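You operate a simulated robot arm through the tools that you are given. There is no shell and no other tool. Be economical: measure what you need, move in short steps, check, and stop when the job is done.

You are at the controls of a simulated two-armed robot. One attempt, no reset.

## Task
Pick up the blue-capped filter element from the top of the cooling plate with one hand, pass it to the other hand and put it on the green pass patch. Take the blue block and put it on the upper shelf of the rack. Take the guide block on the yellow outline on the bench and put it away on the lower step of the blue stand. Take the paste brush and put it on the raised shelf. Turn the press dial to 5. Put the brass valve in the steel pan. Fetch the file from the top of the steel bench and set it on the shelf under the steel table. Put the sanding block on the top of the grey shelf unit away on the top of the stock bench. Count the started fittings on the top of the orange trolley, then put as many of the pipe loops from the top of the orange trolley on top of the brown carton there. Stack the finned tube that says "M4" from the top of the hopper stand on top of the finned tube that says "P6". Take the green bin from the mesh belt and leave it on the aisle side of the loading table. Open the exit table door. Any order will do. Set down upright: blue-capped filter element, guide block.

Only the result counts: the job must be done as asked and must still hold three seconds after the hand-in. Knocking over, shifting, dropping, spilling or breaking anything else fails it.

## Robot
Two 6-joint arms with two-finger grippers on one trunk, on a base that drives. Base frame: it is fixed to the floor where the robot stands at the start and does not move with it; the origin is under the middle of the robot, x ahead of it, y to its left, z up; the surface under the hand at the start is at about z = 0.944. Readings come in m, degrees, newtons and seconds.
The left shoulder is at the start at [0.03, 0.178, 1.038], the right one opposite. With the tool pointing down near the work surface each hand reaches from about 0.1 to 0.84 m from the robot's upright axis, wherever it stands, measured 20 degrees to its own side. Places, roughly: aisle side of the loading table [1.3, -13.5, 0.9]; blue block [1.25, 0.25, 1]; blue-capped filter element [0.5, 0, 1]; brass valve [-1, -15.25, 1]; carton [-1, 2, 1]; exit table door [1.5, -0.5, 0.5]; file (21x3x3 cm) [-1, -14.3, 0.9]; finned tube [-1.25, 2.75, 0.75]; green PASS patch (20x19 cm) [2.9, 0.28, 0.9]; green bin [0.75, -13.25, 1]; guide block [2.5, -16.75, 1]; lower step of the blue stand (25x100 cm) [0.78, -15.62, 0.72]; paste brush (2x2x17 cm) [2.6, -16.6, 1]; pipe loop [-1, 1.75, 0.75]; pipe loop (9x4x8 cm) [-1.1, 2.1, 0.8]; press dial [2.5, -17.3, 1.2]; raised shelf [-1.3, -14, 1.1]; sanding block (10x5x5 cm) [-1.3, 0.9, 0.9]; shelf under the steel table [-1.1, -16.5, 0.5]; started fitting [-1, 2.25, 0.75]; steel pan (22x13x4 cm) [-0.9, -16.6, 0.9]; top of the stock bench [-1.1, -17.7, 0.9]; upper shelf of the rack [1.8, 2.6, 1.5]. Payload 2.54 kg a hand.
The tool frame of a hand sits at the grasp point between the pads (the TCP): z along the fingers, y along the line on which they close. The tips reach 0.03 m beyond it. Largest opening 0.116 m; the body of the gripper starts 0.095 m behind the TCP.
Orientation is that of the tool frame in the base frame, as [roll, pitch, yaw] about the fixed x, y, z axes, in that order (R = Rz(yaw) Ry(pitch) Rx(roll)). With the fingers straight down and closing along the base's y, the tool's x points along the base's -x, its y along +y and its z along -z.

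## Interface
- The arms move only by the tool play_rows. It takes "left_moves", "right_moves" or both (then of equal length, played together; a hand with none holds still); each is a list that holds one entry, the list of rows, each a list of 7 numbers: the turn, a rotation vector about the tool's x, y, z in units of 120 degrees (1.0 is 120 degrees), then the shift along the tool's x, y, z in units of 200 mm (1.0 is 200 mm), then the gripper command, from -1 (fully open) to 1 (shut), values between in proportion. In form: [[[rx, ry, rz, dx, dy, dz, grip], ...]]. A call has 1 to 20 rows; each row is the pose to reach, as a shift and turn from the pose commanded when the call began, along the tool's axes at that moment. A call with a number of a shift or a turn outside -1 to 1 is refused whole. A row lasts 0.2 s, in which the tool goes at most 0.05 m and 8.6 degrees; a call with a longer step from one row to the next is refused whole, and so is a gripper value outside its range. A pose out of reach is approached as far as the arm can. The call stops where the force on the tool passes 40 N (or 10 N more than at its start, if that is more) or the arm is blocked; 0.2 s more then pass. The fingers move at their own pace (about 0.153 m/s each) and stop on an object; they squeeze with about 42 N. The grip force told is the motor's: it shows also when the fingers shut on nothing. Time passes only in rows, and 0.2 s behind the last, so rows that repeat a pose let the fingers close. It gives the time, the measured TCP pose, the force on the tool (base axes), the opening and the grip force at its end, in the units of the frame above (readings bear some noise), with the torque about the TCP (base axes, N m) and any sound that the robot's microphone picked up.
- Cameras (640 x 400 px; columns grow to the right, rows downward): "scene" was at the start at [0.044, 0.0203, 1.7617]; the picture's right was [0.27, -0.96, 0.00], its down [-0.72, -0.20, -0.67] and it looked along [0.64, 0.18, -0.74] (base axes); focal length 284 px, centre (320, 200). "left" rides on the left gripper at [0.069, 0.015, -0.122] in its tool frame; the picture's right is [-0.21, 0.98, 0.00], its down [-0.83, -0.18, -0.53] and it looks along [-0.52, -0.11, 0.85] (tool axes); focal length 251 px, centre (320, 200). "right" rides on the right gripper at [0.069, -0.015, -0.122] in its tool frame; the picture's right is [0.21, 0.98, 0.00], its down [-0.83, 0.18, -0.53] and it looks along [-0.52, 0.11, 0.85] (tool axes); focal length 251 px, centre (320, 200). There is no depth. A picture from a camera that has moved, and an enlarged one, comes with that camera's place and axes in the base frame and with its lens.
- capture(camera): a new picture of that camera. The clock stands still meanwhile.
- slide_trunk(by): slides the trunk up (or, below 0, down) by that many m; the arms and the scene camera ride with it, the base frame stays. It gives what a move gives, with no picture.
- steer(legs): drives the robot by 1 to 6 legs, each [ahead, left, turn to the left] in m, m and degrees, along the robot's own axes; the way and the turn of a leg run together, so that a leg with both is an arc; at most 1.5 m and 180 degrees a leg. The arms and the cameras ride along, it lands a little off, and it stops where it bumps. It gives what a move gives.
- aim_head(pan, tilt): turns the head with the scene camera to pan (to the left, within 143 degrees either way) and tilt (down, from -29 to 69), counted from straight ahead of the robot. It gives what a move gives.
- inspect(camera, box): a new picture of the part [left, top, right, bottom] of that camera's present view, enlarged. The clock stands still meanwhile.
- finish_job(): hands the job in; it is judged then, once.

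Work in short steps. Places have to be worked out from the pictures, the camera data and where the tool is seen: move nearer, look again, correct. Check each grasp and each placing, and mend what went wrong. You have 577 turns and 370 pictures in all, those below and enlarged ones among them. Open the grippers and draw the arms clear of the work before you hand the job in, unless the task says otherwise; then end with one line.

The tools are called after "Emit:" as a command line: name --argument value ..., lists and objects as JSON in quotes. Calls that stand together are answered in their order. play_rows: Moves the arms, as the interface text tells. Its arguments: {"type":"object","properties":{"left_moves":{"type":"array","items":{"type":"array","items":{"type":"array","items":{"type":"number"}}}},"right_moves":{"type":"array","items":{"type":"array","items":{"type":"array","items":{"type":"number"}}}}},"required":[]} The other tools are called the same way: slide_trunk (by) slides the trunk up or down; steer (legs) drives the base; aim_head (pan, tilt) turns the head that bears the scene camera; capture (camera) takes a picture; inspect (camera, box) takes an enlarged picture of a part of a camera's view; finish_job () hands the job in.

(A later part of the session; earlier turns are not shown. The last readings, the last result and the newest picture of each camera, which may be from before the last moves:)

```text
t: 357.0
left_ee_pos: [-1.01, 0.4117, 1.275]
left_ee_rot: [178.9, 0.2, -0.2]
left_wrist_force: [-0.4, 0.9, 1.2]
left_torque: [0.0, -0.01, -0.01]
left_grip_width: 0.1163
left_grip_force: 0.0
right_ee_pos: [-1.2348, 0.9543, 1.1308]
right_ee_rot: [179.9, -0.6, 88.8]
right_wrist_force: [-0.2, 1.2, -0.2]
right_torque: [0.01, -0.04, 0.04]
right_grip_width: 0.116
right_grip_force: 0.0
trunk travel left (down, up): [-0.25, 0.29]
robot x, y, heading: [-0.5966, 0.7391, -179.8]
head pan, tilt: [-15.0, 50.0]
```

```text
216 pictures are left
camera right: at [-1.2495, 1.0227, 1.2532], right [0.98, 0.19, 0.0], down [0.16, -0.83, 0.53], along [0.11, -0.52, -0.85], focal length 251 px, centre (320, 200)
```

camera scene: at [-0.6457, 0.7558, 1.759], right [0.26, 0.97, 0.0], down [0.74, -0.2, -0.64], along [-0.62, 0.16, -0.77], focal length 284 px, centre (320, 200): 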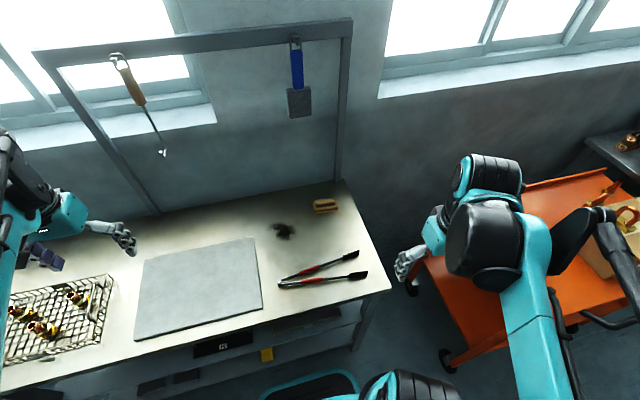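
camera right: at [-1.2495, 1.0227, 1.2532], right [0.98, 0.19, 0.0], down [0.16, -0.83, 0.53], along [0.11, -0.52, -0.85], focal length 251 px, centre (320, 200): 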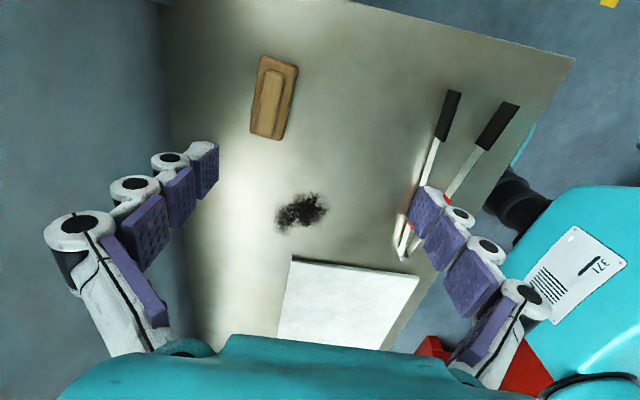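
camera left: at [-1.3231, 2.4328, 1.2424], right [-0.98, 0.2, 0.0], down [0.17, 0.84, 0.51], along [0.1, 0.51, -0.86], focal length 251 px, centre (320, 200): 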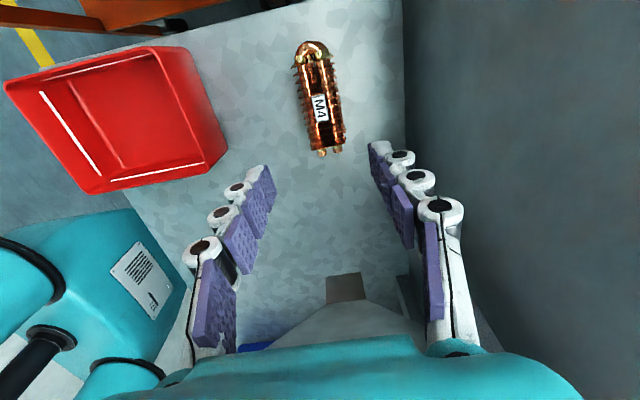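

Block centre (−1.29, 0.954), turned ~8°. Align and descend to 0.98.

Emit:
play_rows --right_moves '[[[0, 0, 0.03, 0, -0.15, 0.1, -1], [0, 0, 0.06, 0, -0.275, 0.25, -1], [0, 0, 0.06, 0, -0.275, 0.45, -1], [0, 0, 0.06, 0, -0.275, 0.65, -1], [0, 0, 0.06, 0, -0.275, 0.75, -1], [0, 0, 0.06, 0, -0.275, 0.75, -1]]]'

Emit:
capture --camera "right"

```text
t: 358.4
left_ee_pos: [-1.009, 0.4104, 1.2754]
left_ee_rot: [178.9, 0.5, -0.3]
left_wrist_force: [-0.8, 0.2, -0.3]
left_torque: [0.0, -0.01, -0.02]
left_grip_width: 0.1161
left_grip_force: 0.0
right_ee_pos: [-1.2859, 0.9569, 0.98]
right_ee_rot: [-180.0, -0.5, 81.6]
right_wrist_force: [-0.2, 0.1, 0.2]
right_torque: [0.0, -0.04, 0.05]
right_grip_width: 0.116
right_grip_force: 0.0
trunk travel left (down, up): [-0.25, 0.29]
robot x, y, heading: [-0.599, 0.7329, -180.1]
head pan, tilt: [-15.0, 50.0]
```

```text
215 pictures are left
camera right: at [-1.2923, 1.0277, 1.1027], right [1.0, 0.07, 0.0], down [0.06, -0.85, 0.53], along [0.04, -0.53, -0.85], focal length 251 px, centre (320, 200)
```

right: 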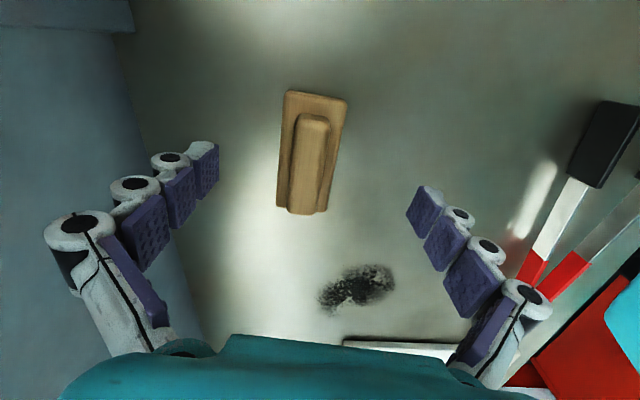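

Small correction (−8 mm x, 3° yaw), then down to z 0.94 and close.

Emit:
play_rows --right_moves '[[[0, 0, 0.025, 0, -0.04, 0.06, -1], [0, 0, 0.025, 0, -0.04, 0.13, -1], [0, 0, 0.025, 0, -0.04, 0.18, -1], [0, 0, 0.025, 0, -0.04, 0.18, -1]]]'

Emit:
capture --camera "right"

```text
t: 359.4
left_ee_pos: [-1.0089, 0.4108, 1.2758]
left_ee_rot: [178.8, 0.4, -0.2]
left_wrist_force: [1.0, -0.3, -0.7]
left_torque: [-0.02, 0.01, 0.0]
left_grip_width: 0.1161
left_grip_force: 0.0
right_ee_pos: [-1.2961, 0.9588, 0.9447]
right_ee_rot: [-179.9, -0.4, 78.5]
right_wrist_force: [0.2, -0.6, 0.8]
right_torque: [-0.01, 0.01, 0.05]
right_grip_width: 0.1162
right_grip_force: 0.2
trunk travel left (down, up): [-0.25, 0.29]
robot x, y, heading: [-0.6003, 0.7362, -179.9]
head pan, tilt: [-15.0, 50.0]
```

```text
214 pictures are left
camera right: at [-1.2974, 1.0291, 1.0664], right [1.0, 0.02, 0.0], down [0.01, -0.85, 0.53], along [0.01, -0.53, -0.85], focal length 251 px, centre (320, 200)
```

right: 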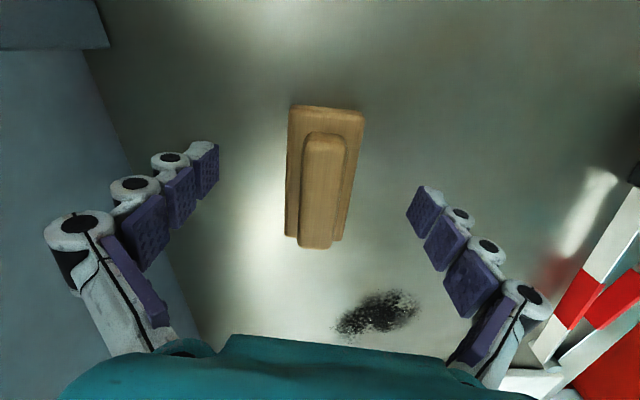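

Centred. Close (after 5 mm more down).

Emit:
play_rows --right_moves '[[[0, 0, 0, 0, 0, 0.025, -0.8], [0, 0, 0, 0, 0, 0.025, -0.3], [0, 0, 0, 0, 0, 0.025, 0.2], [0, 0, 0, 0, 0, 0.025, 0.7], [0, 0, 0, 0, 0, 0.025, 0.7], [0, 0, 0, 0, 0, 0.025, 0.7]]]'

Emit:
capture --camera "right"

```text
t: 360.8
left_ee_pos: [-1.009, 0.4118, 1.2764]
left_ee_rot: [178.8, 0.4, -0.2]
left_wrist_force: [-0.6, -0.6, -0.4]
left_torque: [0.02, -0.02, 0.03]
left_grip_width: 0.1159
left_grip_force: 0.0
right_ee_pos: [-1.2959, 0.9586, 0.9389]
right_ee_rot: [-180.0, -0.4, 78.5]
right_wrist_force: [-2.2, 0.7, 4.3]
right_torque: [0.04, 0.1, -0.01]
right_grip_width: 0.0438
right_grip_force: 41.9
trunk travel left (down, up): [-0.25, 0.29]
robot x, y, heading: [-0.6019, 0.7366, -179.8]
head pan, tilt: [-15.0, 50.0]
```

```text
213 pictures are left
camera right: at [-1.2972, 1.0289, 1.0614], right [1.0, 0.02, 0.0], down [0.02, -0.85, 0.53], along [0.01, -0.53, -0.85], focal length 251 px, centre (320, 200)
```

right: 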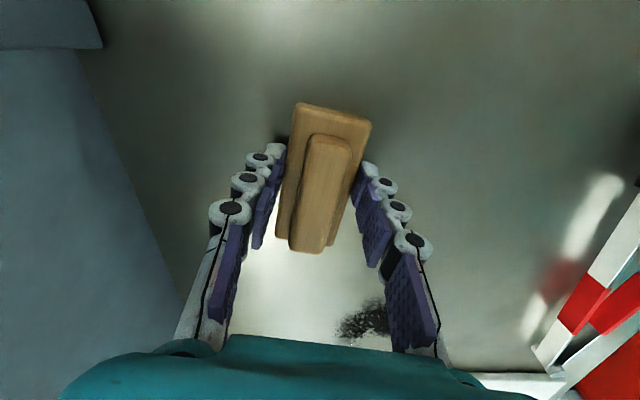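

Gripped (0.044 m). Lift and check.

Emit:
play_rows --right_moves '[[[0, 0, 0, 0, 0, -0.05, 0.7], [0, 0, 0, 0, 0, -0.2, 0.7], [0, 0, 0, 0, 0, -0.4, 0.7], [0, 0, 0, 0, 0, -0.6, 0.7], [0, 0, 0, 0, 0, -0.8, 0.7], [0, 0, 0, 0, 0, -0.98, 0.7]]]'

Emit:
capture --camera "right"

```text
t: 362.2
left_ee_pos: [-1.008, 0.411, 1.276]
left_ee_rot: [178.8, 0.4, -0.2]
left_wrist_force: [0.9, 0.0, 0.4]
left_torque: [-0.02, 0.01, 0.01]
left_grip_width: 0.1158
left_grip_force: 0.1
right_ee_pos: [-1.292, 0.9566, 1.1349]
right_ee_rot: [-179.9, -0.4, 78.6]
right_wrist_force: [-0.1, 0.1, -0.6]
right_torque: [0.03, 0.01, 0.0]
right_grip_width: 0.0441
right_grip_force: 42.0
trunk travel left (down, up): [-0.25, 0.29]
robot x, y, heading: [-0.5991, 0.7393, -179.9]
head pan, tilt: [-15.0, 50.0]
```

```text
212 pictures are left
camera right: at [-1.2946, 1.0266, 1.2589], right [1.0, 0.02, 0.0], down [0.02, -0.85, 0.53], along [0.01, -0.53, -0.85], focal length 251 px, centre (320, 200)
```

right: 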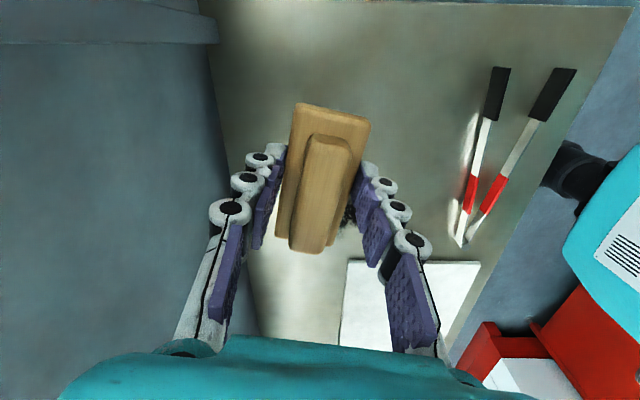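

Held well. I retract the right hand (and turn it back), then head south down the west aisle.

Emit:
play_rows --right_moves '[[[0, 0, 0, 0, 0.2, -0.1, 0.7], [0, 0, 0.05, 0, 0.4, -0.15, 0.7], [0, 0, 0.115, 0, 0.6, -0.2, 0.7], [0, 0, 0.18, 0, 0.8, -0.25, 0.7], [0, 0, 0.245, 0, 0.98, -0.3, 0.7], [0, 0, 0.31, 0, 0.98, -0.3, 0.7], [0, 0, 0.375, 0, 0.98, -0.3, 0.7], [0, 0, 0.44, 0, 0.98, -0.3, 0.7], [0, 0, 0.505, 0, 0.98, -0.3, 0.7], [0, 0, 0.57, 0, 0.98, -0.3, 0.7], [0, 0, 0.64, 0, 0.98, -0.3, 0.7]]]'

Emit:
play_rows --right_moves '[[[0, 0, 0, 0.2, 0, 0, 0.7], [0, 0, 0, 0.35, 0.1, 0, 0.7], [0, 0, 0, 0.5, 0.2, 0, 0.7], [0, 0, 0, 0.65, 0.2, 0, 0.7], [0, 0, 0, 0.7, 0.2, 0, 0.7]]]' --left_moves '[[[0, 0, 0, 0.1, -0.05, 0, -1], [0, 0, 0, 0.2, -0.1, 0, -1], [0, 0, 0, 0.3, -0.2, 0, -1], [0, 0, 0, 0.4, -0.3, 0, -1], [0, 0, 0, 0.4, -0.4, 0, -1]]]'

```text
t: 364.6
left_ee_pos: [-1.0089, 0.4113, 1.2757]
left_ee_rot: [178.7, 0.3, -0.2]
left_wrist_force: [-0.2, 0.8, -0.2]
left_torque: [0.01, -0.01, 0.01]
left_grip_width: 0.1162
left_grip_force: 0.1
right_ee_pos: [-1.1033, 0.9192, 1.1951]
right_ee_rot: [-179.6, -0.1, 1.6]
right_wrist_force: [0.4, 0.2, -1.9]
right_torque: [0.0, -0.04, -0.02]
right_grip_width: 0.044
right_grip_force: 42.1
trunk travel left (down, up): [-0.25, 0.29]
robot x, y, heading: [-0.5992, 0.7371, -179.9]
head pan, tilt: [-15.0, 50.0]
```

```text
t: 365.8
left_ee_pos: [-0.927, 0.4896, 1.2729]
left_ee_rot: [178.7, 0.4, -0.1]
left_wrist_force: [-0.4, 0.8, -0.2]
left_torque: [-0.04, -0.02, 0.02]
left_grip_width: 0.116
left_grip_force: 0.0
right_ee_pos: [-0.9619, 0.8819, 1.1946]
right_ee_rot: [-179.6, -0.1, 1.8]
right_wrist_force: [-0.2, -0.3, -0.6]
right_torque: [0.01, -0.02, -0.03]
right_grip_width: 0.0439
right_grip_force: 42.0
trunk travel left (down, up): [-0.25, 0.29]
robot x, y, heading: [-0.5957, 0.7385, -180.2]
head pan, tilt: [-15.0, 50.0]
```

The west aisle looks too narrow beside the machine's plates (about 0.87 m), so I use the wide east aisle: back off, go north of the red wall, and turn around.

Emit:
steer --legs '[[-0.6, 0, 0], [0, -1.1, 0], [0, 0, 180]]'

Emit:
steer --legs '[[1.4, 0, 0], [0.7, 0, 0], [0, 0, -90]]'

Emit:
aim_head --pan 0 --tilt 25

Emit:
capture --camera "scene"

```text
t: 381.9
left_ee_pos: [0.3171, 2.0954, 1.2732]
left_ee_rot: [178.7, 0.4, -178.1]
left_wrist_force: [-0.3, 0.6, 0.1]
left_torque: [-0.02, -0.01, 0.0]
left_grip_width: 0.1161
left_grip_force: 0.0
right_ee_pos: [0.3659, 1.7052, 1.1952]
right_ee_rot: [-179.5, 0.0, -176.2]
right_wrist_force: [0.9, -1.5, -1.8]
right_torque: [-0.01, 0.01, -0.02]
right_grip_width: 0.0441
right_grip_force: 42.1
trunk travel left (down, up): [-0.25, 0.29]
robot x, y, heading: [-0.0003, 1.8384, 2.1]
head pan, tilt: [-15.0, 50.0]
```

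```text
t: 396.2
left_ee_pos: [2.3565, 1.5514, 1.2729]
left_ee_rot: [178.8, 0.5, 90.3]
left_wrist_force: [0.8, -0.5, 0.7]
left_torque: [0.0, -0.02, -0.01]
left_grip_width: 0.116
left_grip_force: 0.1
right_ee_pos: [1.9637, 1.5134, 1.1947]
right_ee_rot: [-179.6, 0.0, 92.3]
right_wrist_force: [-0.7, 0.3, -1.4]
right_torque: [0.0, 0.01, 0.0]
right_grip_width: 0.0441
right_grip_force: 41.9
trunk travel left (down, up): [-0.25, 0.29]
robot x, y, heading: [2.1049, 1.8768, -89.4]
head pan, tilt: [-15.0, 50.0]
```

```text
t: 397.1
left_ee_pos: [2.3571, 1.5517, 1.2725]
left_ee_rot: [178.8, 0.4, 90.3]
left_wrist_force: [-0.1, -0.4, 0.2]
left_torque: [0.0, 0.01, -0.03]
left_grip_width: 0.116
left_grip_force: 0.1
right_ee_pos: [1.9653, 1.5127, 1.1943]
right_ee_rot: [-179.7, 0.0, 92.3]
right_wrist_force: [-0.7, 0.0, -1.0]
right_torque: [0.0, 0.0, 0.0]
right_grip_width: 0.044
right_grip_force: 42.6
trunk travel left (down, up): [-0.25, 0.29]
robot x, y, heading: [2.1105, 1.8781, -89.3]
head pan, tilt: [0.0, 25.0]
```

```text
211 pictures are left
camera scene: at [2.1062, 1.8145, 1.7964], right [-1.0, -0.01, 0.0], down [0.0, 0.42, -0.91], along [0.01, -0.91, -0.42], focal length 284 px, centre (320, 200)
```

scene: 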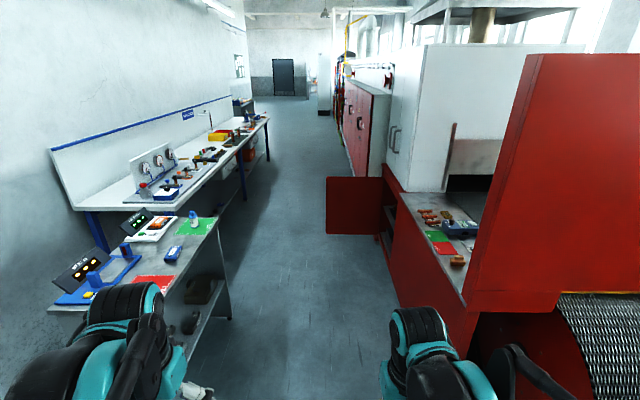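

Door open and filter in place. I pass the door at x≈2.52 as before, then continue south.

Emit:
steer --legs '[[1.4, 0, 0], [0.48, 0, 0], [0, 0.42, 0], [1.5, 0, 0], [0, -0.2, 0], [1.5, 0, 0]]'

Emit:
capture --camera "scene"

```text
t: 423.6
left_ee_pos: [2.5998, -3.2554, 1.2727]
left_ee_rot: [178.8, 0.4, 90.2]
left_wrist_force: [0.4, -1.2, 0.3]
left_torque: [-0.02, 0.02, 0.03]
left_grip_width: 0.1162
left_grip_force: 0.2
right_ee_pos: [2.2068, -3.2928, 1.1952]
right_ee_rot: [-179.5, 0.1, 92.0]
right_wrist_force: [-0.3, -0.5, -1.5]
right_torque: [0.04, 0.0, 0.0]
right_grip_width: 0.0438
right_grip_force: 42.1
trunk travel left (down, up): [-0.25, 0.29]
robot x, y, heading: [2.3521, -2.9271, -89.5]
head pan, tilt: [0.0, 25.0]
```

```text
210 pictures are left
camera scene: at [2.3487, -2.9919, 1.7964], right [-1.0, -0.01, 0.0], down [0.0, 0.42, -0.91], along [0.01, -0.91, -0.42], focal length 284 px, centre (320, 200)
```

scene: 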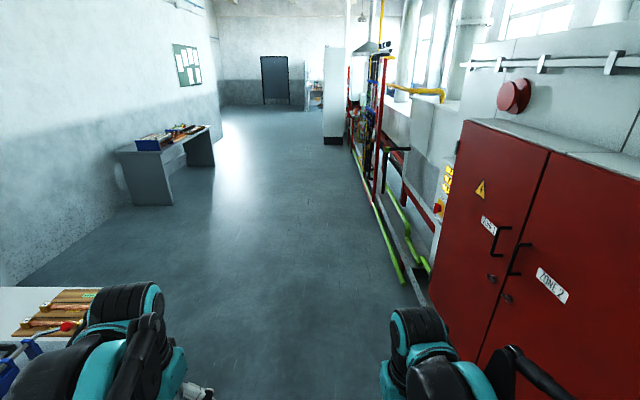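

Wide and clear; a white block stands near (2.3, −10.5), so I drift east to x≈3.1 while driving south.

Emit:
steer --legs '[[1.45, 0.38, 0], [1.45, 0.38, 0], [1.5, 0, 0], [1.5, 0, 0], [1.0, 0, 0]]'

Emit:
capture --camera "scene"

```text
t: 456.7
left_ee_pos: [3.4914, -10.103, 1.2722]
left_ee_rot: [178.9, 0.4, 92.1]
left_wrist_force: [-0.3, -0.3, -0.7]
left_torque: [0.04, -0.01, 0.03]
left_grip_width: 0.1161
left_grip_force: 0.0
right_ee_pos: [3.1001, -10.1534, 1.1946]
right_ee_rot: [-179.6, 0.1, 94.2]
right_wrist_force: [-1.1, 0.0, -1.3]
right_torque: [0.03, -0.01, -0.02]
right_grip_width: 0.0439
right_grip_force: 41.5
trunk travel left (down, up): [-0.25, 0.29]
robot x, y, heading: [3.23, -9.7839, -87.6]
head pan, tilt: [0.0, 25.0]
```

```text
209 pictures are left
camera scene: at [3.2307, -9.8479, 1.7964], right [-1.0, -0.04, 0.0], down [-0.02, 0.42, -0.91], along [0.04, -0.91, -0.42], focal length 284 px, centre (320, 200)
```

scene: 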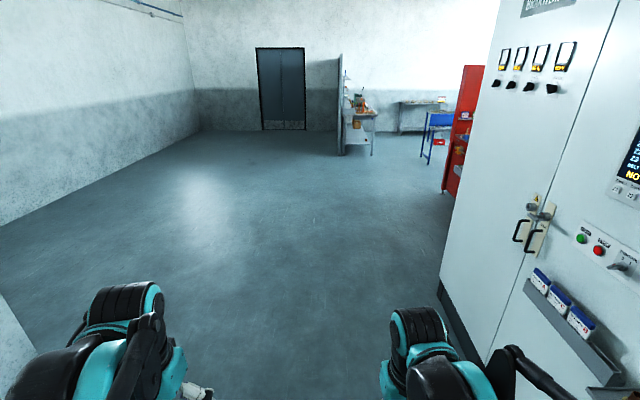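

Control cabinet on my right; the work area is ahead. I go 2 m further and look around to the west.

Emit:
steer --legs '[[1.5, 0, -2], [0.8, 0, 0]]'

Emit:
aim_head --pan -70 --tilt 22

Emit:
capture --camera "scene"

Emit:
aim_head --pan -20 --tilt 20

Emit:
capture --camera "scene"

```text
t: 468.0
left_ee_pos: [3.5789, -12.3985, 1.2734]
left_ee_rot: [178.8, 0.4, 91.7]
left_wrist_force: [-0.1, 0.1, -0.8]
left_torque: [-0.01, 0.0, 0.02]
left_grip_width: 0.1161
left_grip_force: 0.3
right_ee_pos: [3.1866, -12.4455, 1.1943]
right_ee_rot: [-179.6, 0.0, 93.8]
right_wrist_force: [-0.7, -0.4, -1.8]
right_torque: [0.03, -0.01, -0.01]
right_grip_width: 0.0438
right_grip_force: 42.4
trunk travel left (down, up): [-0.25, 0.29]
robot x, y, heading: [3.321, -12.08, -87.7]
head pan, tilt: [0.0, 25.0]
```

```text
t: 469.4
left_ee_pos: [3.5783, -12.3978, 1.2728]
left_ee_rot: [178.8, 0.3, 91.7]
left_wrist_force: [0.4, -0.6, -0.3]
left_torque: [0.0, 0.03, 0.02]
left_grip_width: 0.1163
left_grip_force: 0.0
right_ee_pos: [3.1863, -12.4454, 1.1951]
right_ee_rot: [-179.5, 0.0, 93.8]
right_wrist_force: [0.5, 0.4, -1.3]
right_torque: [0.02, 0.0, 0.02]
right_grip_width: 0.0438
right_grip_force: 41.4
trunk travel left (down, up): [-0.25, 0.29]
robot x, y, heading: [3.3208, -12.0765, -87.7]
head pan, tilt: [-70.0, 22.0]
```

```text
208 pictures are left
camera scene: at [3.2304, -12.0837, 1.8013], right [-0.38, 0.93, 0.0], down [0.35, 0.14, -0.93], along [-0.86, -0.35, -0.37], focal length 284 px, centre (320, 200)
```

scene: 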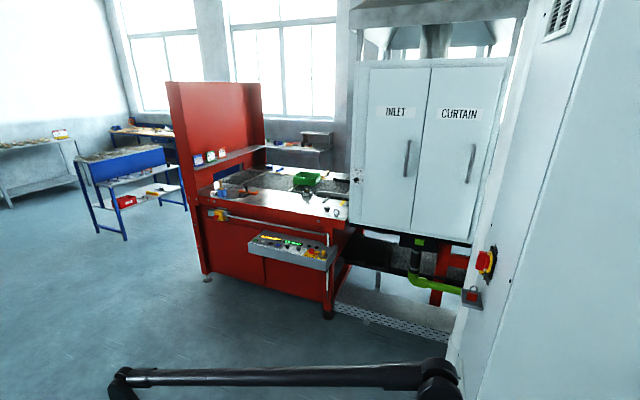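

```text
t: 470.6
left_ee_pos: [3.578, -12.3965, 1.2737]
left_ee_rot: [178.8, 0.4, 91.8]
left_wrist_force: [-0.5, 0.6, -0.3]
left_torque: [0.03, 0.0, 0.0]
left_grip_width: 0.1159
left_grip_force: 0.1
right_ee_pos: [3.1867, -12.4446, 1.1947]
right_ee_rot: [-179.6, 0.0, 93.8]
right_wrist_force: [0.3, -0.2, -1.5]
right_torque: [0.04, -0.01, -0.01]
right_grip_width: 0.0437
right_grip_force: 41.7
trunk travel left (down, up): [-0.25, 0.29]
robot x, y, heading: [3.3195, -12.0749, -88.1]
head pan, tilt: [-20.0, 20.0]
```

```text
207 pictures are left
camera scene: at [3.2876, -12.1372, 1.8045], right [-0.95, 0.31, 0.0], down [0.11, 0.33, -0.94], along [-0.29, -0.89, -0.34], focal length 284 px, centre (320, 200)
```

scene: 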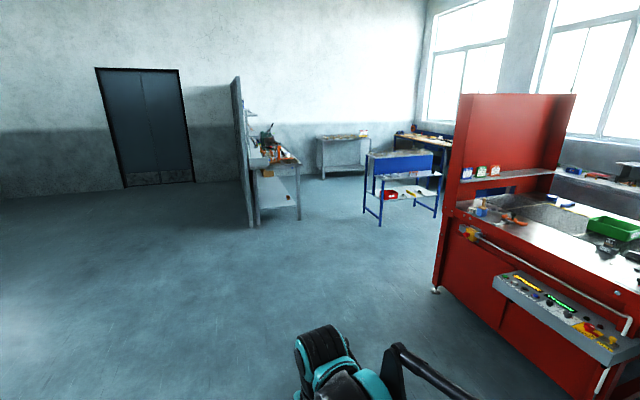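

The red loading table with the green bin, the blue stepped stand and the workbench with partition are visible. I drive to about (2.6, −14.6) and look west/southwest.

Emit:
steer --legs '[[1.4, 0, 0], [1.2, -0.5, 0]]'

Emit:
aim_head --pan -45 --tilt 22

Emit:
capture --camera "scene"

Emit:
aim_head --pan -100 --tilt 25

Emit:
capture --camera "scene"

```text
t: 483.6
left_ee_pos: [3.1877, -15.0002, 1.2741]
left_ee_rot: [178.7, 0.5, 90.9]
left_wrist_force: [-1.5, 0.6, -0.3]
left_torque: [0.04, -0.02, 0.0]
left_grip_width: 0.1158
left_grip_force: 0.1
right_ee_pos: [2.795, -15.044, 1.1941]
right_ee_rot: [-179.7, -0.1, 93.0]
right_wrist_force: [-0.3, -0.5, -1.3]
right_torque: [-0.03, 0.03, 0.01]
right_grip_width: 0.0439
right_grip_force: 41.6
trunk travel left (down, up): [-0.25, 0.29]
robot x, y, heading: [2.9354, -14.6759, -88.6]
head pan, tilt: [-20.0, 20.0]
```

```text
t: 484.5
left_ee_pos: [3.1887, -15.001, 1.2726]
left_ee_rot: [178.7, 0.3, 91.0]
left_wrist_force: [0.2, -0.3, 0.0]
left_torque: [0.01, 0.0, 0.02]
left_grip_width: 0.1158
left_grip_force: 0.0
right_ee_pos: [2.796, -15.0424, 1.1961]
right_ee_rot: [-179.5, 0.0, 93.0]
right_wrist_force: [0.3, -0.1, -2.1]
right_torque: [0.03, 0.01, -0.03]
right_grip_width: 0.0438
right_grip_force: 42.2
trunk travel left (down, up): [-0.25, 0.29]
robot x, y, heading: [2.9325, -14.6788, -88.7]
head pan, tilt: [-45.0, 22.0]
```

```text
206 pictures are left
camera scene: at [2.8673, -14.7154, 1.8013], right [-0.72, 0.69, 0.0], down [0.26, 0.27, -0.93], along [-0.64, -0.67, -0.37], focal length 284 px, centre (320, 200)
```

scene: 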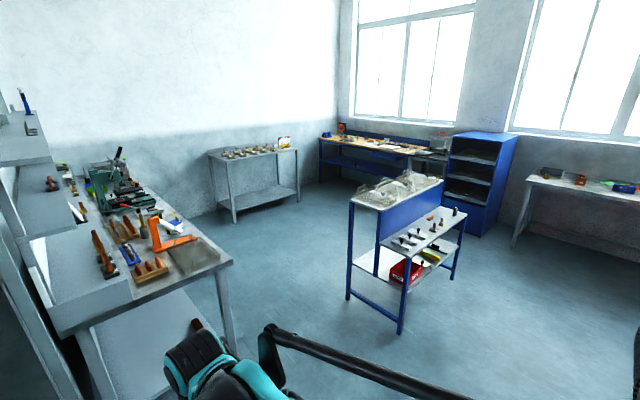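

```text
t: 485.7
left_ee_pos: [3.1877, -15.001, 1.2723]
left_ee_rot: [178.9, 0.5, 91.0]
left_wrist_force: [0.5, 0.2, 0.7]
left_torque: [0.06, -0.02, 0.03]
left_grip_width: 0.1158
left_grip_force: 0.0
right_ee_pos: [2.7962, -15.0432, 1.1952]
right_ee_rot: [-179.6, 0.1, 93.0]
right_wrist_force: [0.5, 0.1, -0.8]
right_torque: [0.05, 0.01, -0.02]
right_grip_width: 0.0439
right_grip_force: 42.0
trunk travel left (down, up): [-0.25, 0.29]
robot x, y, heading: [2.9362, -14.6749, -88.7]
head pan, tilt: [-100.0, 25.0]
```

```text
205 pictures are left
camera scene: at [2.8403, -14.6343, 1.7965], right [0.15, 0.99, 0.0], down [0.42, -0.06, -0.91], along [-0.9, 0.14, -0.42], focal length 284 px, centre (320, 200)
```

scene: 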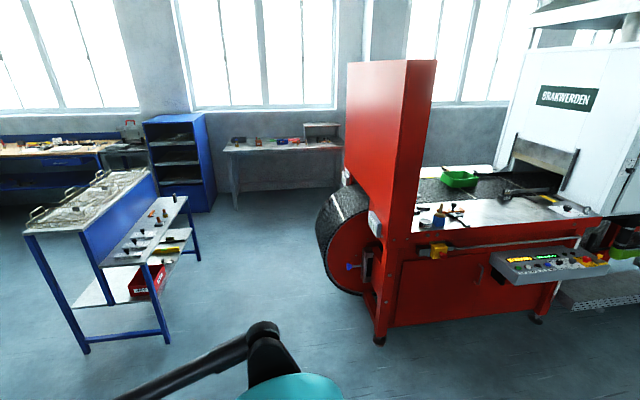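

Now I know the layout: blue stand x 0.25–1.24, y −15.5…−16.0; workbench west corner (2.3, −16); wood-top stock bench around (−1, −17.6). I take the sanding block there first: turn west, pass between stand and workbench.

Emit:
steer --legs '[[0, 0, -91], [1.1, 0, 0], [0, 1.3, 0], [0, 1.1, 0]]'

Emit:
aim_head --pan 0 --tilt 25

Emit:
capture --camera "scene"

```text
t: 506.6
left_ee_pos: [1.5506, -17.3355, 1.2723]
left_ee_rot: [178.9, 0.4, 1.9]
left_wrist_force: [0.2, -0.4, -0.3]
left_torque: [-0.01, 0.03, 0.0]
left_grip_width: 0.116
left_grip_force: 0.0
right_ee_pos: [1.5011, -16.9434, 1.1953]
right_ee_rot: [-179.6, -0.1, 3.8]
right_wrist_force: [0.5, 0.2, -1.9]
right_torque: [0.01, -0.03, -0.06]
right_grip_width: 0.0438
right_grip_force: 42.1
trunk travel left (down, up): [-0.25, 0.29]
robot x, y, heading: [1.8724, -17.0769, -177.9]
head pan, tilt: [-100.0, 25.0]
```

```text
t: 508.4
left_ee_pos: [1.5513, -17.3354, 1.2727]
left_ee_rot: [178.7, 0.5, 1.9]
left_wrist_force: [-0.1, -0.1, 0.2]
left_torque: [0.03, -0.02, 0.01]
left_grip_width: 0.1159
left_grip_force: 0.0
right_ee_pos: [1.5024, -16.9434, 1.1953]
right_ee_rot: [-179.6, 0.0, 3.9]
right_wrist_force: [-0.6, 0.0, -1.1]
right_torque: [-0.01, -0.04, -0.01]
right_grip_width: 0.0438
right_grip_force: 42.4
trunk travel left (down, up): [-0.25, 0.29]
robot x, y, heading: [1.874, -17.0793, -177.8]
head pan, tilt: [0.0, 25.0]
```

```text
204 pictures are left
camera scene: at [1.8056, -17.0786, 1.7965], right [-0.04, 1.0, 0.0], down [0.42, 0.02, -0.91], along [-0.91, -0.03, -0.42], focal length 284 px, centre (320, 200)
```

scene: 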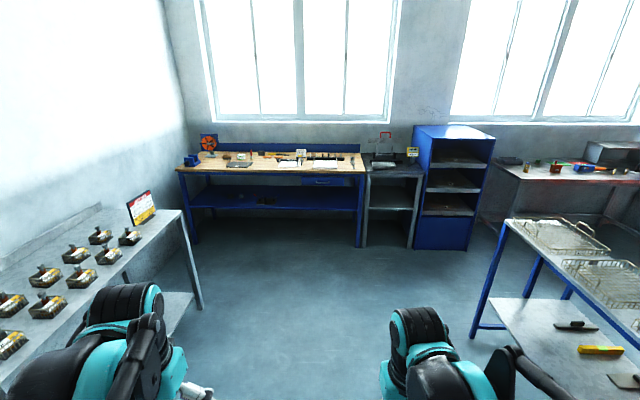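

I zoom in on the wood-top stock bench and the steel table beside it.

Emit:
inspect --camera "scene" --box '[170, 120, 450, 260]'

```text
2.29 times, centred on (310, 190) of scene
camera zoom: at [1.8056, -17.0786, 1.7965], right [-0.04, 1.0, 0.0], down [0.42, 0.02, -0.91], along [-0.91, -0.03, -0.42], focal length 650 px, centre (343, 223)
```

zoom: 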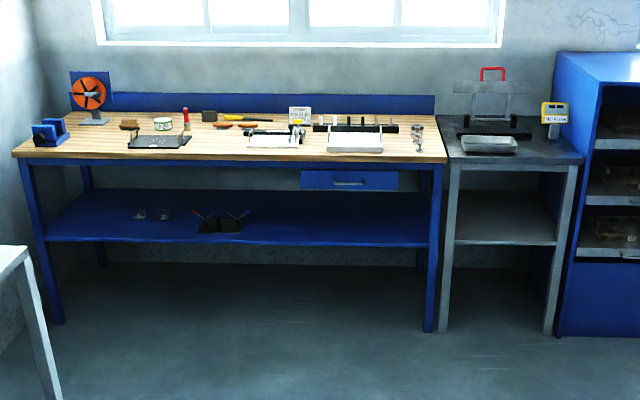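

There is free space on the stock bench's front strip near (−0.92, −17.72). I drive to about (−0.3, −17.7).

Emit:
steer --legs '[[1.0, 0, -2.2], [1.12, 0.6, 0]]'

Emit:
aim_head --pan 0 --tilt 45

Emit:
capture --camera "scene"

Emit:
capture --camera "right"

```text
t: 519.5
left_ee_pos: [-0.5482, -17.9618, 1.2725]
left_ee_rot: [178.8, 0.4, 1.1]
left_wrist_force: [0.1, -0.8, -0.4]
left_torque: [0.01, -0.03, -0.05]
left_grip_width: 0.1158
left_grip_force: 0.1
right_ee_pos: [-0.5905, -17.5703, 1.1949]
right_ee_rot: [-179.5, 0.0, 2.9]
right_wrist_force: [0.7, 0.3, -1.6]
right_torque: [0.01, -0.01, 0.0]
right_grip_width: 0.0441
right_grip_force: 42.2
trunk travel left (down, up): [-0.25, 0.29]
robot x, y, heading: [-0.2244, -17.7099, -178.5]
head pan, tilt: [0.0, 25.0]
```

```text
t: 520.3
left_ee_pos: [-0.5479, -17.9619, 1.2734]
left_ee_rot: [178.7, 0.5, 1.0]
left_wrist_force: [0.1, 0.3, -0.5]
left_torque: [0.01, 0.03, 0.0]
left_grip_width: 0.1161
left_grip_force: 0.1
right_ee_pos: [-0.5901, -17.5702, 1.1947]
right_ee_rot: [-179.6, 0.0, 3.1]
right_wrist_force: [0.1, -0.3, -1.6]
right_torque: [-0.02, 0.0, -0.01]
right_grip_width: 0.0439
right_grip_force: 41.9
trunk travel left (down, up): [-0.25, 0.29]
robot x, y, heading: [-0.2246, -17.7112, -178.8]
head pan, tilt: [0.0, 45.0]
```

```text
202 pictures are left
camera scene: at [-0.2781, -17.7102, 1.7659], right [-0.02, 1.0, 0.0], down [0.71, 0.02, -0.71], along [-0.71, -0.02, -0.71], focal length 284 px, centre (320, 200)
```

scene: 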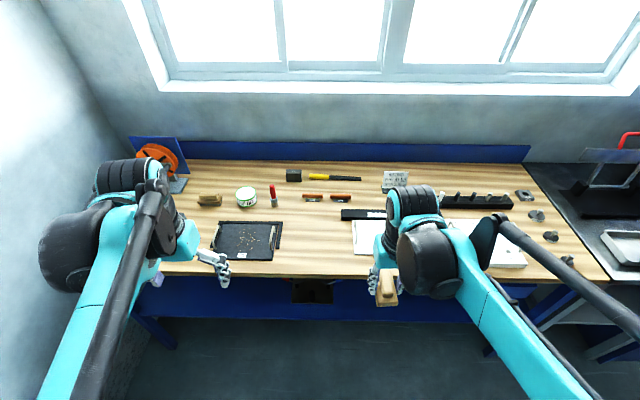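

```text
201 pictures are left
camera right: at [-0.5221, -17.5518, 1.3174], right [0.26, -0.96, -0.01], down [-0.82, -0.23, 0.53], along [-0.51, -0.13, -0.85], focal length 251 px, centre (320, 200)
```

right: 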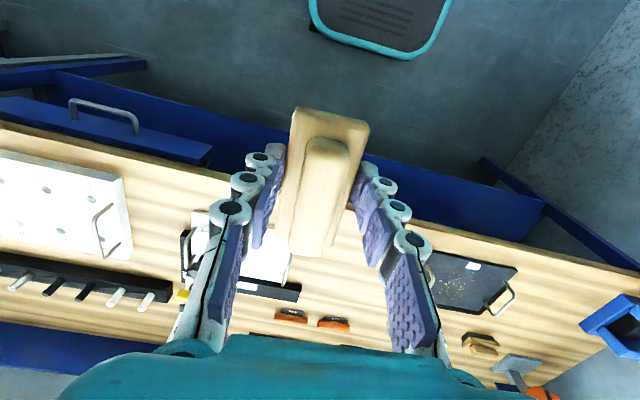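

The clear spot between the black tray and the white sheet centres at (−0.91, −17.745). I carry the block there.

Emit:
play_rows --right_moves '[[[0, 0, 0, -0.15, 0.08, 0, 0.7], [0, 0, 0, -0.3, 0.16, 0, 0.7], [0, 0, 0, -0.45, 0.24, 0, 0.7], [0, 0, 0, -0.6, 0.32, 0, 0.7], [0, 0, 0, -0.75, 0.4, 0, 0.7], [0, 0, 0, -0.83, 0.4, 0, 0.7]]]'

Emit:
play_rows --right_moves '[[[0, 0, 0, -0.15, 0.08, 0.1, 0.7], [0, 0, 0, -0.3, 0.16, 0.2, 0.7], [0, 0, 0, -0.45, 0.24, 0.35, 0.7], [0, 0, 0, -0.6, 0.32, 0.5, 0.7], [0, 0, 0, -0.75, 0.38, 0.65, 0.7], [0, 0, 0, -0.82, 0.38, 0.8, 0.7], [0, 0, 0, -0.82, 0.38, 0.9, 0.7], [0, 0, 0, -0.82, 0.38, 0.9, 0.7]]]'

Emit:
capture --camera "right"

Emit:
inspect --camera "scene" --box '[200, 150, 440, 300]'

```text
t: 521.7
left_ee_pos: [-0.5483, -17.9608, 1.2724]
left_ee_rot: [178.7, 0.3, 1.0]
left_wrist_force: [0.4, 0.0, -0.6]
left_torque: [-0.06, -0.02, -0.01]
left_grip_width: 0.1159
left_grip_force: 0.1
right_ee_pos: [-0.7517, -17.659, 1.1941]
right_ee_rot: [-179.5, 0.1, 3.0]
right_wrist_force: [0.1, 1.6, -1.6]
right_torque: [-0.04, -0.02, 0.0]
right_grip_width: 0.0438
right_grip_force: 42.1
trunk travel left (down, up): [-0.25, 0.29]
robot x, y, heading: [-0.2228, -17.7098, -178.6]
head pan, tilt: [0.0, 45.0]
```

```text
t: 523.5
left_ee_pos: [-0.5476, -17.9622, 1.273]
left_ee_rot: [178.8, 0.3, 1.1]
left_wrist_force: [1.5, -0.2, 0.5]
left_torque: [-0.01, 0.01, 0.01]
left_grip_width: 0.1161
left_grip_force: 0.0
right_ee_pos: [-0.9112, -17.7398, 1.0111]
right_ee_rot: [-179.6, 0.1, 3.0]
right_wrist_force: [0.5, -0.4, -1.9]
right_torque: [0.01, -0.03, 0.02]
right_grip_width: 0.0439
right_grip_force: 42.1
trunk travel left (down, up): [-0.25, 0.29]
robot x, y, heading: [-0.2234, -17.7077, -178.6]
head pan, tilt: [0.0, 45.0]
```

```text
200 pictures are left
camera right: at [-0.8434, -17.7228, 1.1342], right [0.26, -0.96, -0.01], down [-0.82, -0.23, 0.53], along [-0.51, -0.13, -0.85], focal length 251 px, centre (320, 200)
```

right: 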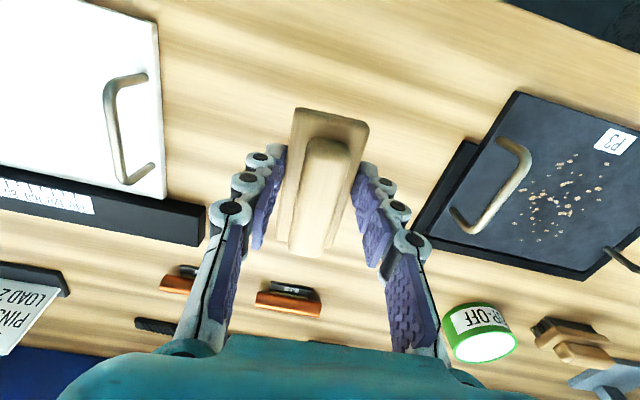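

```text
2.67 times, centred on (320, 225) of scene
camera zoom: at [-0.2783, -17.7103, 1.7659], right [-0.02, 1.0, 0.0], down [0.71, 0.02, -0.71], along [-0.71, -0.02, -0.71], focal length 758 px, centre (320, 133)
```

zoom: 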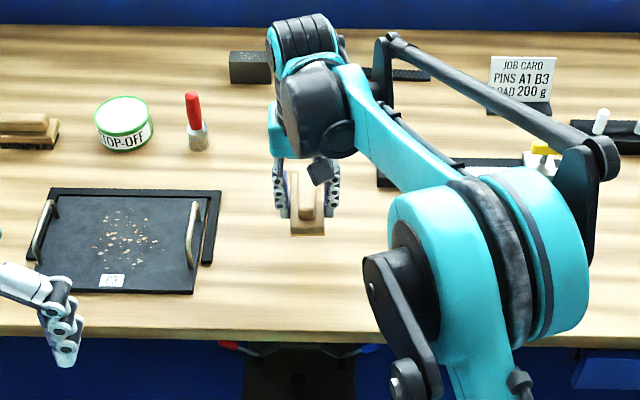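

Spot is clear. Lower to contact.

Emit:
play_rows --right_moves '[[[0, 0, 0, 0, 0, 0.1, 0.7], [0, 0, 0, 0, 0, 0.2, 0.7], [0, 0, 0, 0, 0, 0.27, 0.7], [0, 0, 0, 0, 0, 0.3, 0.7], [0, 0, 0, 0, 0, 0.325, 0.7], [0, 0, 0, 0, 0, 0.35, 0.7], [0, 0, 0, 0, 0, 0.37, 0.7], [0, 0, 0, 0, 0, 0.39, 0.7]]]'

```text
t: 525.3
left_ee_pos: [-0.5459, -17.9616, 1.2738]
left_ee_rot: [178.8, 0.5, 1.1]
left_wrist_force: [-0.6, 0.6, 0.1]
left_torque: [0.02, -0.02, -0.02]
left_grip_width: 0.116
left_grip_force: 0.1
right_ee_pos: [-0.9111, -17.7409, 0.9388]
right_ee_rot: [-179.6, 0.2, 3.1]
right_wrist_force: [-11.9, -3.1, 35.1]
right_torque: [-0.21, 0.37, -0.08]
right_grip_width: 0.0442
right_grip_force: 42.6
trunk travel left (down, up): [-0.25, 0.29]
robot x, y, heading: [-0.2287, -17.7065, -178.6]
head pan, tilt: [0.0, 45.0]
```

Contact (35 N at z 0.939). Release and rise.

Emit:
play_rows --right_moves '[[[0, 0, 0, 0, 0, -0.015, 0.5], [0, 0, 0, 0, 0, -0.015, 0.1], [0, 0, 0, 0, 0, -0.015, -0.2], [0, 0, 0, 0, 0, -0.015, -0.2], [0, 0, 0, 0, 0, -0.2, -0.2], [0, 0, 0, 0, 0, -0.4, -0.2], [0, 0, 0, 0, 0, -0.6, -0.2], [0, 0, 0, 0, 0, -0.8, -0.2], [0, 0, 0, 0, 0, -0.98, -0.2]]]'

Emit:
capture --camera "right"

```text
t: 527.3
left_ee_pos: [-0.5477, -17.9615, 1.2734]
left_ee_rot: [178.8, 0.4, 1.1]
left_wrist_force: [0.3, 0.4, 0.2]
left_torque: [-0.01, 0.0, -0.01]
left_grip_width: 0.1159
left_grip_force: 0.1
right_ee_pos: [-0.9113, -17.7403, 1.1336]
right_ee_rot: [-179.6, -0.1, 3.0]
right_wrist_force: [1.2, -0.1, -0.6]
right_torque: [0.02, 0.0, 0.01]
right_grip_width: 0.0697
right_grip_force: 0.2
trunk travel left (down, up): [-0.25, 0.29]
robot x, y, heading: [-0.2237, -17.7045, -178.5]
head pan, tilt: [0.0, 45.0]
```

```text
198 pictures are left
camera right: at [-0.8434, -17.7228, 1.2554], right [0.27, -0.96, -0.01], down [-0.82, -0.23, 0.53], along [-0.52, -0.13, -0.85], focal length 251 px, centre (320, 200)
```

right: 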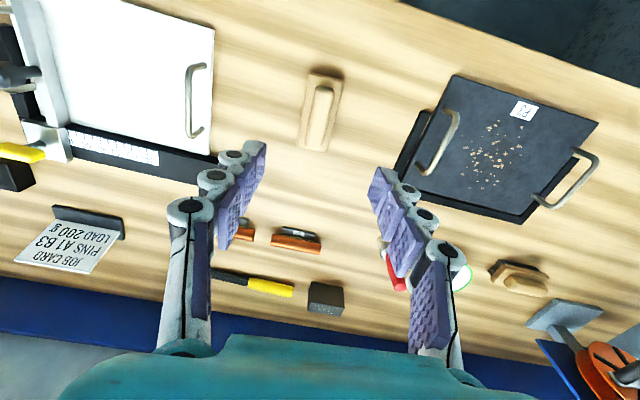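

Sanding block delivered. I retract the right hand, then drive north to the steel bench for valve and file.

Emit:
play_rows --right_moves '[[[0, 0, 0, 0.2, 0, -0.1, -0.2], [0, 0, 0, 0.4, -0.05, -0.2, -0.5], [0, 0, 0, 0.6, -0.1, -0.3, -0.8], [0, 0, 0, 0.8, -0.15, -0.3, -1], [0, 0, 0, 0.98, -0.2, -0.3, -1]]]'

Emit:
play_rows --right_moves '[[[0, 0, 0, 0.2, -0.1, 0, -1], [0, 0, 0, 0.4, -0.2, 0, -1], [0, 0, 0, 0.6, -0.3, 0, -1], [0, 0, 0, 0.75, -0.4, 0, -1]]]'

Emit:
steer --legs '[[0, -1.3, -1.5], [0, -1.25, 0]]'

Emit:
aim_head --pan 0 --tilt 38

Emit:
capture --camera "scene"

```text
t: 528.5
left_ee_pos: [-0.5468, -17.9628, 1.2742]
left_ee_rot: [178.6, 0.4, 1.0]
left_wrist_force: [0.2, 0.5, -0.2]
left_torque: [-0.02, 0.0, -0.01]
left_grip_width: 0.1161
left_grip_force: 0.1
right_ee_pos: [-0.7164, -17.692, 1.1942]
right_ee_rot: [-179.5, 0.0, 3.0]
right_wrist_force: [-0.7, -0.2, -0.5]
right_torque: [0.0, 0.0, 0.0]
right_grip_width: 0.116
right_grip_force: 0.0
trunk travel left (down, up): [-0.25, 0.29]
robot x, y, heading: [-0.2256, -17.7091, -178.7]
head pan, tilt: [0.0, 45.0]
```

```text
t: 529.5
left_ee_pos: [-0.5467, -17.9626, 1.2736]
left_ee_rot: [178.7, 0.4, 1.1]
left_wrist_force: [0.4, -0.3, 1.0]
left_torque: [-0.01, 0.02, -0.03]
left_grip_width: 0.1161
left_grip_force: 0.0
right_ee_pos: [-0.5703, -17.6049, 1.192]
right_ee_rot: [-179.5, 0.1, 3.0]
right_wrist_force: [0.1, -0.7, 0.4]
right_torque: [0.0, 0.01, 0.01]
right_grip_width: 0.1161
right_grip_force: 0.1
trunk travel left (down, up): [-0.25, 0.29]
robot x, y, heading: [-0.2251, -17.7073, -178.7]
head pan, tilt: [0.0, 45.0]
```

```text
t: 541.9
left_ee_pos: [-0.59, -15.4313, 1.2723]
left_ee_rot: [178.7, 0.4, 1.0]
left_wrist_force: [-0.8, 0.4, 0.9]
left_torque: [-0.01, -0.01, 0.02]
left_grip_width: 0.1162
left_grip_force: 0.1
right_ee_pos: [-0.6147, -15.0745, 1.1919]
right_ee_rot: [-179.5, -0.1, 3.0]
right_wrist_force: [0.4, -0.4, 0.0]
right_torque: [0.0, 0.02, 0.01]
right_grip_width: 0.1161
right_grip_force: 0.0
trunk travel left (down, up): [-0.25, 0.29]
robot x, y, heading: [-0.2653, -15.1753, -178.9]
head pan, tilt: [0.0, 45.0]
```

```text
t: 542.5
left_ee_pos: [-0.5901, -15.4307, 1.2732]
left_ee_rot: [178.8, 0.5, 1.0]
left_wrist_force: [0.0, -0.2, 0.8]
left_torque: [0.01, -0.01, -0.01]
left_grip_width: 0.1161
left_grip_force: 0.2
right_ee_pos: [-0.6126, -15.0752, 1.1927]
right_ee_rot: [-179.5, 0.0, 2.9]
right_wrist_force: [-0.6, 0.0, 0.6]
right_torque: [-0.01, -0.01, 0.0]
right_grip_width: 0.1157
right_grip_force: 0.1
trunk travel left (down, up): [-0.25, 0.29]
robot x, y, heading: [-0.2635, -15.1762, -178.7]
head pan, tilt: [0.0, 38.0]
```

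```text
197 pictures are left
camera scene: at [-0.3254, -15.1791, 1.7761], right [-0.02, 1.0, 0.0], down [0.62, 0.01, -0.79], along [-0.79, -0.02, -0.62], focal length 284 px, centre (320, 200)
```

scene: 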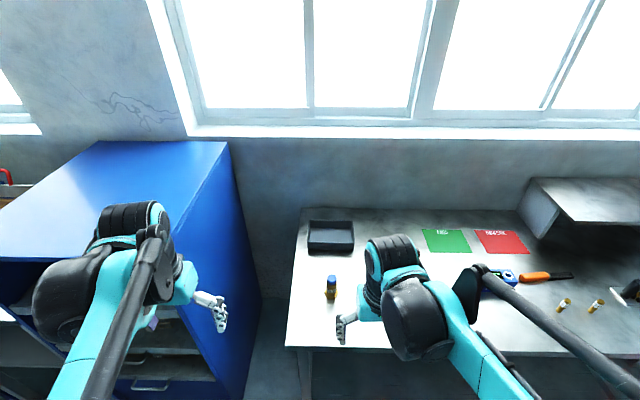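

I zoom on the bench.

Emit:
inspect --camera "scene" --box '[280, 190, 440, 350]'

Emit:
inspect --camera "scene" --box '[440, 170, 640, 330]'

Emit:
capture --camera "right"

```text
2.50 times, centred on (360, 270) of scene
camera zoom: at [-0.3254, -15.1791, 1.7761], right [-0.02, 1.0, 0.0], down [0.62, 0.01, -0.79], along [-0.79, -0.02, -0.62], focal length 711 px, centre (220, 25)
```

zoom: 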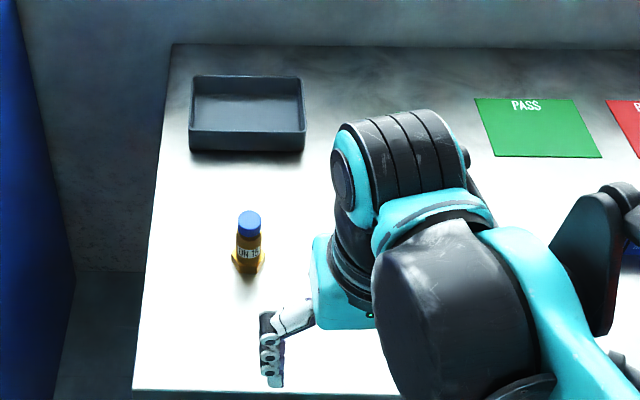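

```text
2.50 times, centred on (540, 250) of scene
camera zoom: at [-0.3254, -15.1791, 1.7761], right [-0.02, 1.0, 0.0], down [0.62, 0.01, -0.79], along [-0.79, -0.02, -0.62], focal length 711 px, centre (-230, 75)
```

zoom: 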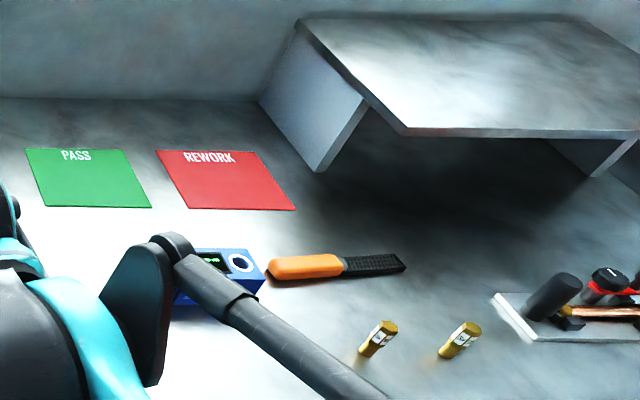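

```text
194 pictures are left
camera right: at [-0.5461, -15.0568, 1.3147], right [0.26, -0.96, -0.01], down [-0.82, -0.23, 0.53], along [-0.51, -0.13, -0.85], focal length 251 px, centre (320, 200)
```

right: 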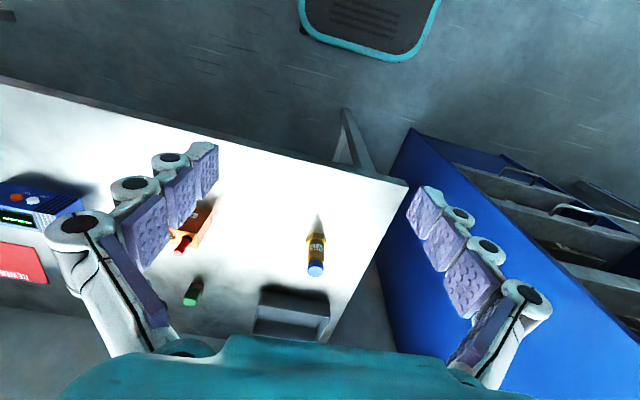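

I look closer at the small items through the right camera.

Emit:
inspect --camera "right" --box '[140, 170, 380, 320]'

```text
2.67 times, centred on (260, 245) of right
camera zoom: at [-0.5461, -15.0568, 1.3147], right [0.26, -0.96, -0.01], down [-0.82, -0.23, 0.53], along [-0.51, -0.13, -0.85], focal length 670 px, centre (480, 80)
```

zoom: 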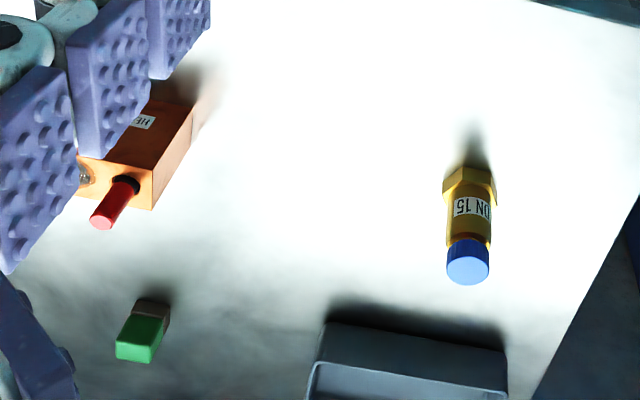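

The DN15 brass valve stands at about (−0.895, −15.14), top z≈0.975. I take it with the right hand from above.

Emit:
play_rows --right_moves '[[[0, 0, 0, -0.2, 0.05, 0.05, -1], [0, 0, 0, -0.4, 0.1, 0.1, -1], [0, 0, 0, -0.6, 0.15, 0.15, -1], [0, 0, 0, -0.8, 0.2, 0.2, -1], [0, 0, 0, -0.98, 0.25, 0.25, -1]]]'

Emit:
play_rows --right_moves '[[[0, 0, 0, -0.15, 0, 0, -1], [0, 0, 0, -0.3, 0, 0.1, -1], [0, 0, 0, -0.42, 0, 0.2, -1], [0, 0, 0, -0.42, 0, 0.3, -1]]]'

Emit:
capture --camera "right"

```text
t: 543.7
left_ee_pos: [-0.5921, -15.4307, 1.2715]
left_ee_rot: [178.8, 0.3, 1.0]
left_wrist_force: [0.9, 0.3, 0.4]
left_torque: [0.0, -0.03, -0.02]
left_grip_width: 0.1159
left_grip_force: 0.0
right_ee_pos: [-0.8063, -15.133, 1.1429]
right_ee_rot: [-179.5, -0.1, 3.0]
right_wrist_force: [-0.9, -0.5, 0.1]
right_torque: [0.01, -0.02, 0.02]
right_grip_width: 0.1159
right_grip_force: 0.0
trunk travel left (down, up): [-0.25, 0.29]
robot x, y, heading: [-0.2683, -15.1778, -178.6]
head pan, tilt: [0.0, 38.0]
```

```text
t: 544.7
left_ee_pos: [-0.5894, -15.4314, 1.2734]
left_ee_rot: [178.8, 0.5, 1.0]
left_wrist_force: [0.4, -0.3, 0.2]
left_torque: [0.01, 0.0, -0.01]
left_grip_width: 0.1158
left_grip_force: 0.0
right_ee_pos: [-0.8916, -15.1372, 1.0809]
right_ee_rot: [-179.6, 0.0, 3.1]
right_wrist_force: [-0.1, -0.4, -0.7]
right_torque: [0.01, -0.02, -0.01]
right_grip_width: 0.1159
right_grip_force: 0.1
trunk travel left (down, up): [-0.25, 0.29]
robot x, y, heading: [-0.2695, -15.1757, -178.7]
head pan, tilt: [0.0, 38.0]
```

```text
192 pictures are left
camera right: at [-0.8228, -15.1195, 1.2038], right [0.26, -0.96, -0.01], down [-0.82, -0.23, 0.53], along [-0.51, -0.13, -0.85], focal length 251 px, centre (320, 200)
```

right: 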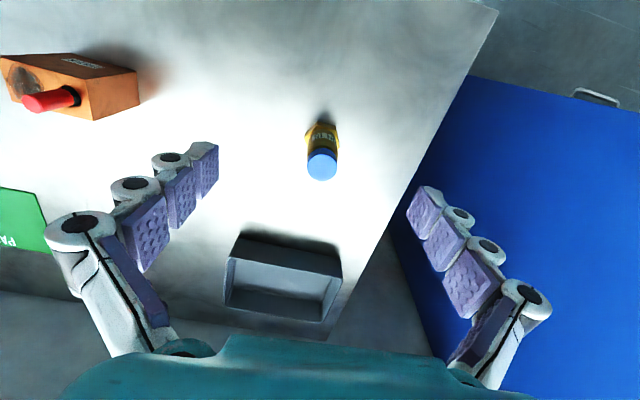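

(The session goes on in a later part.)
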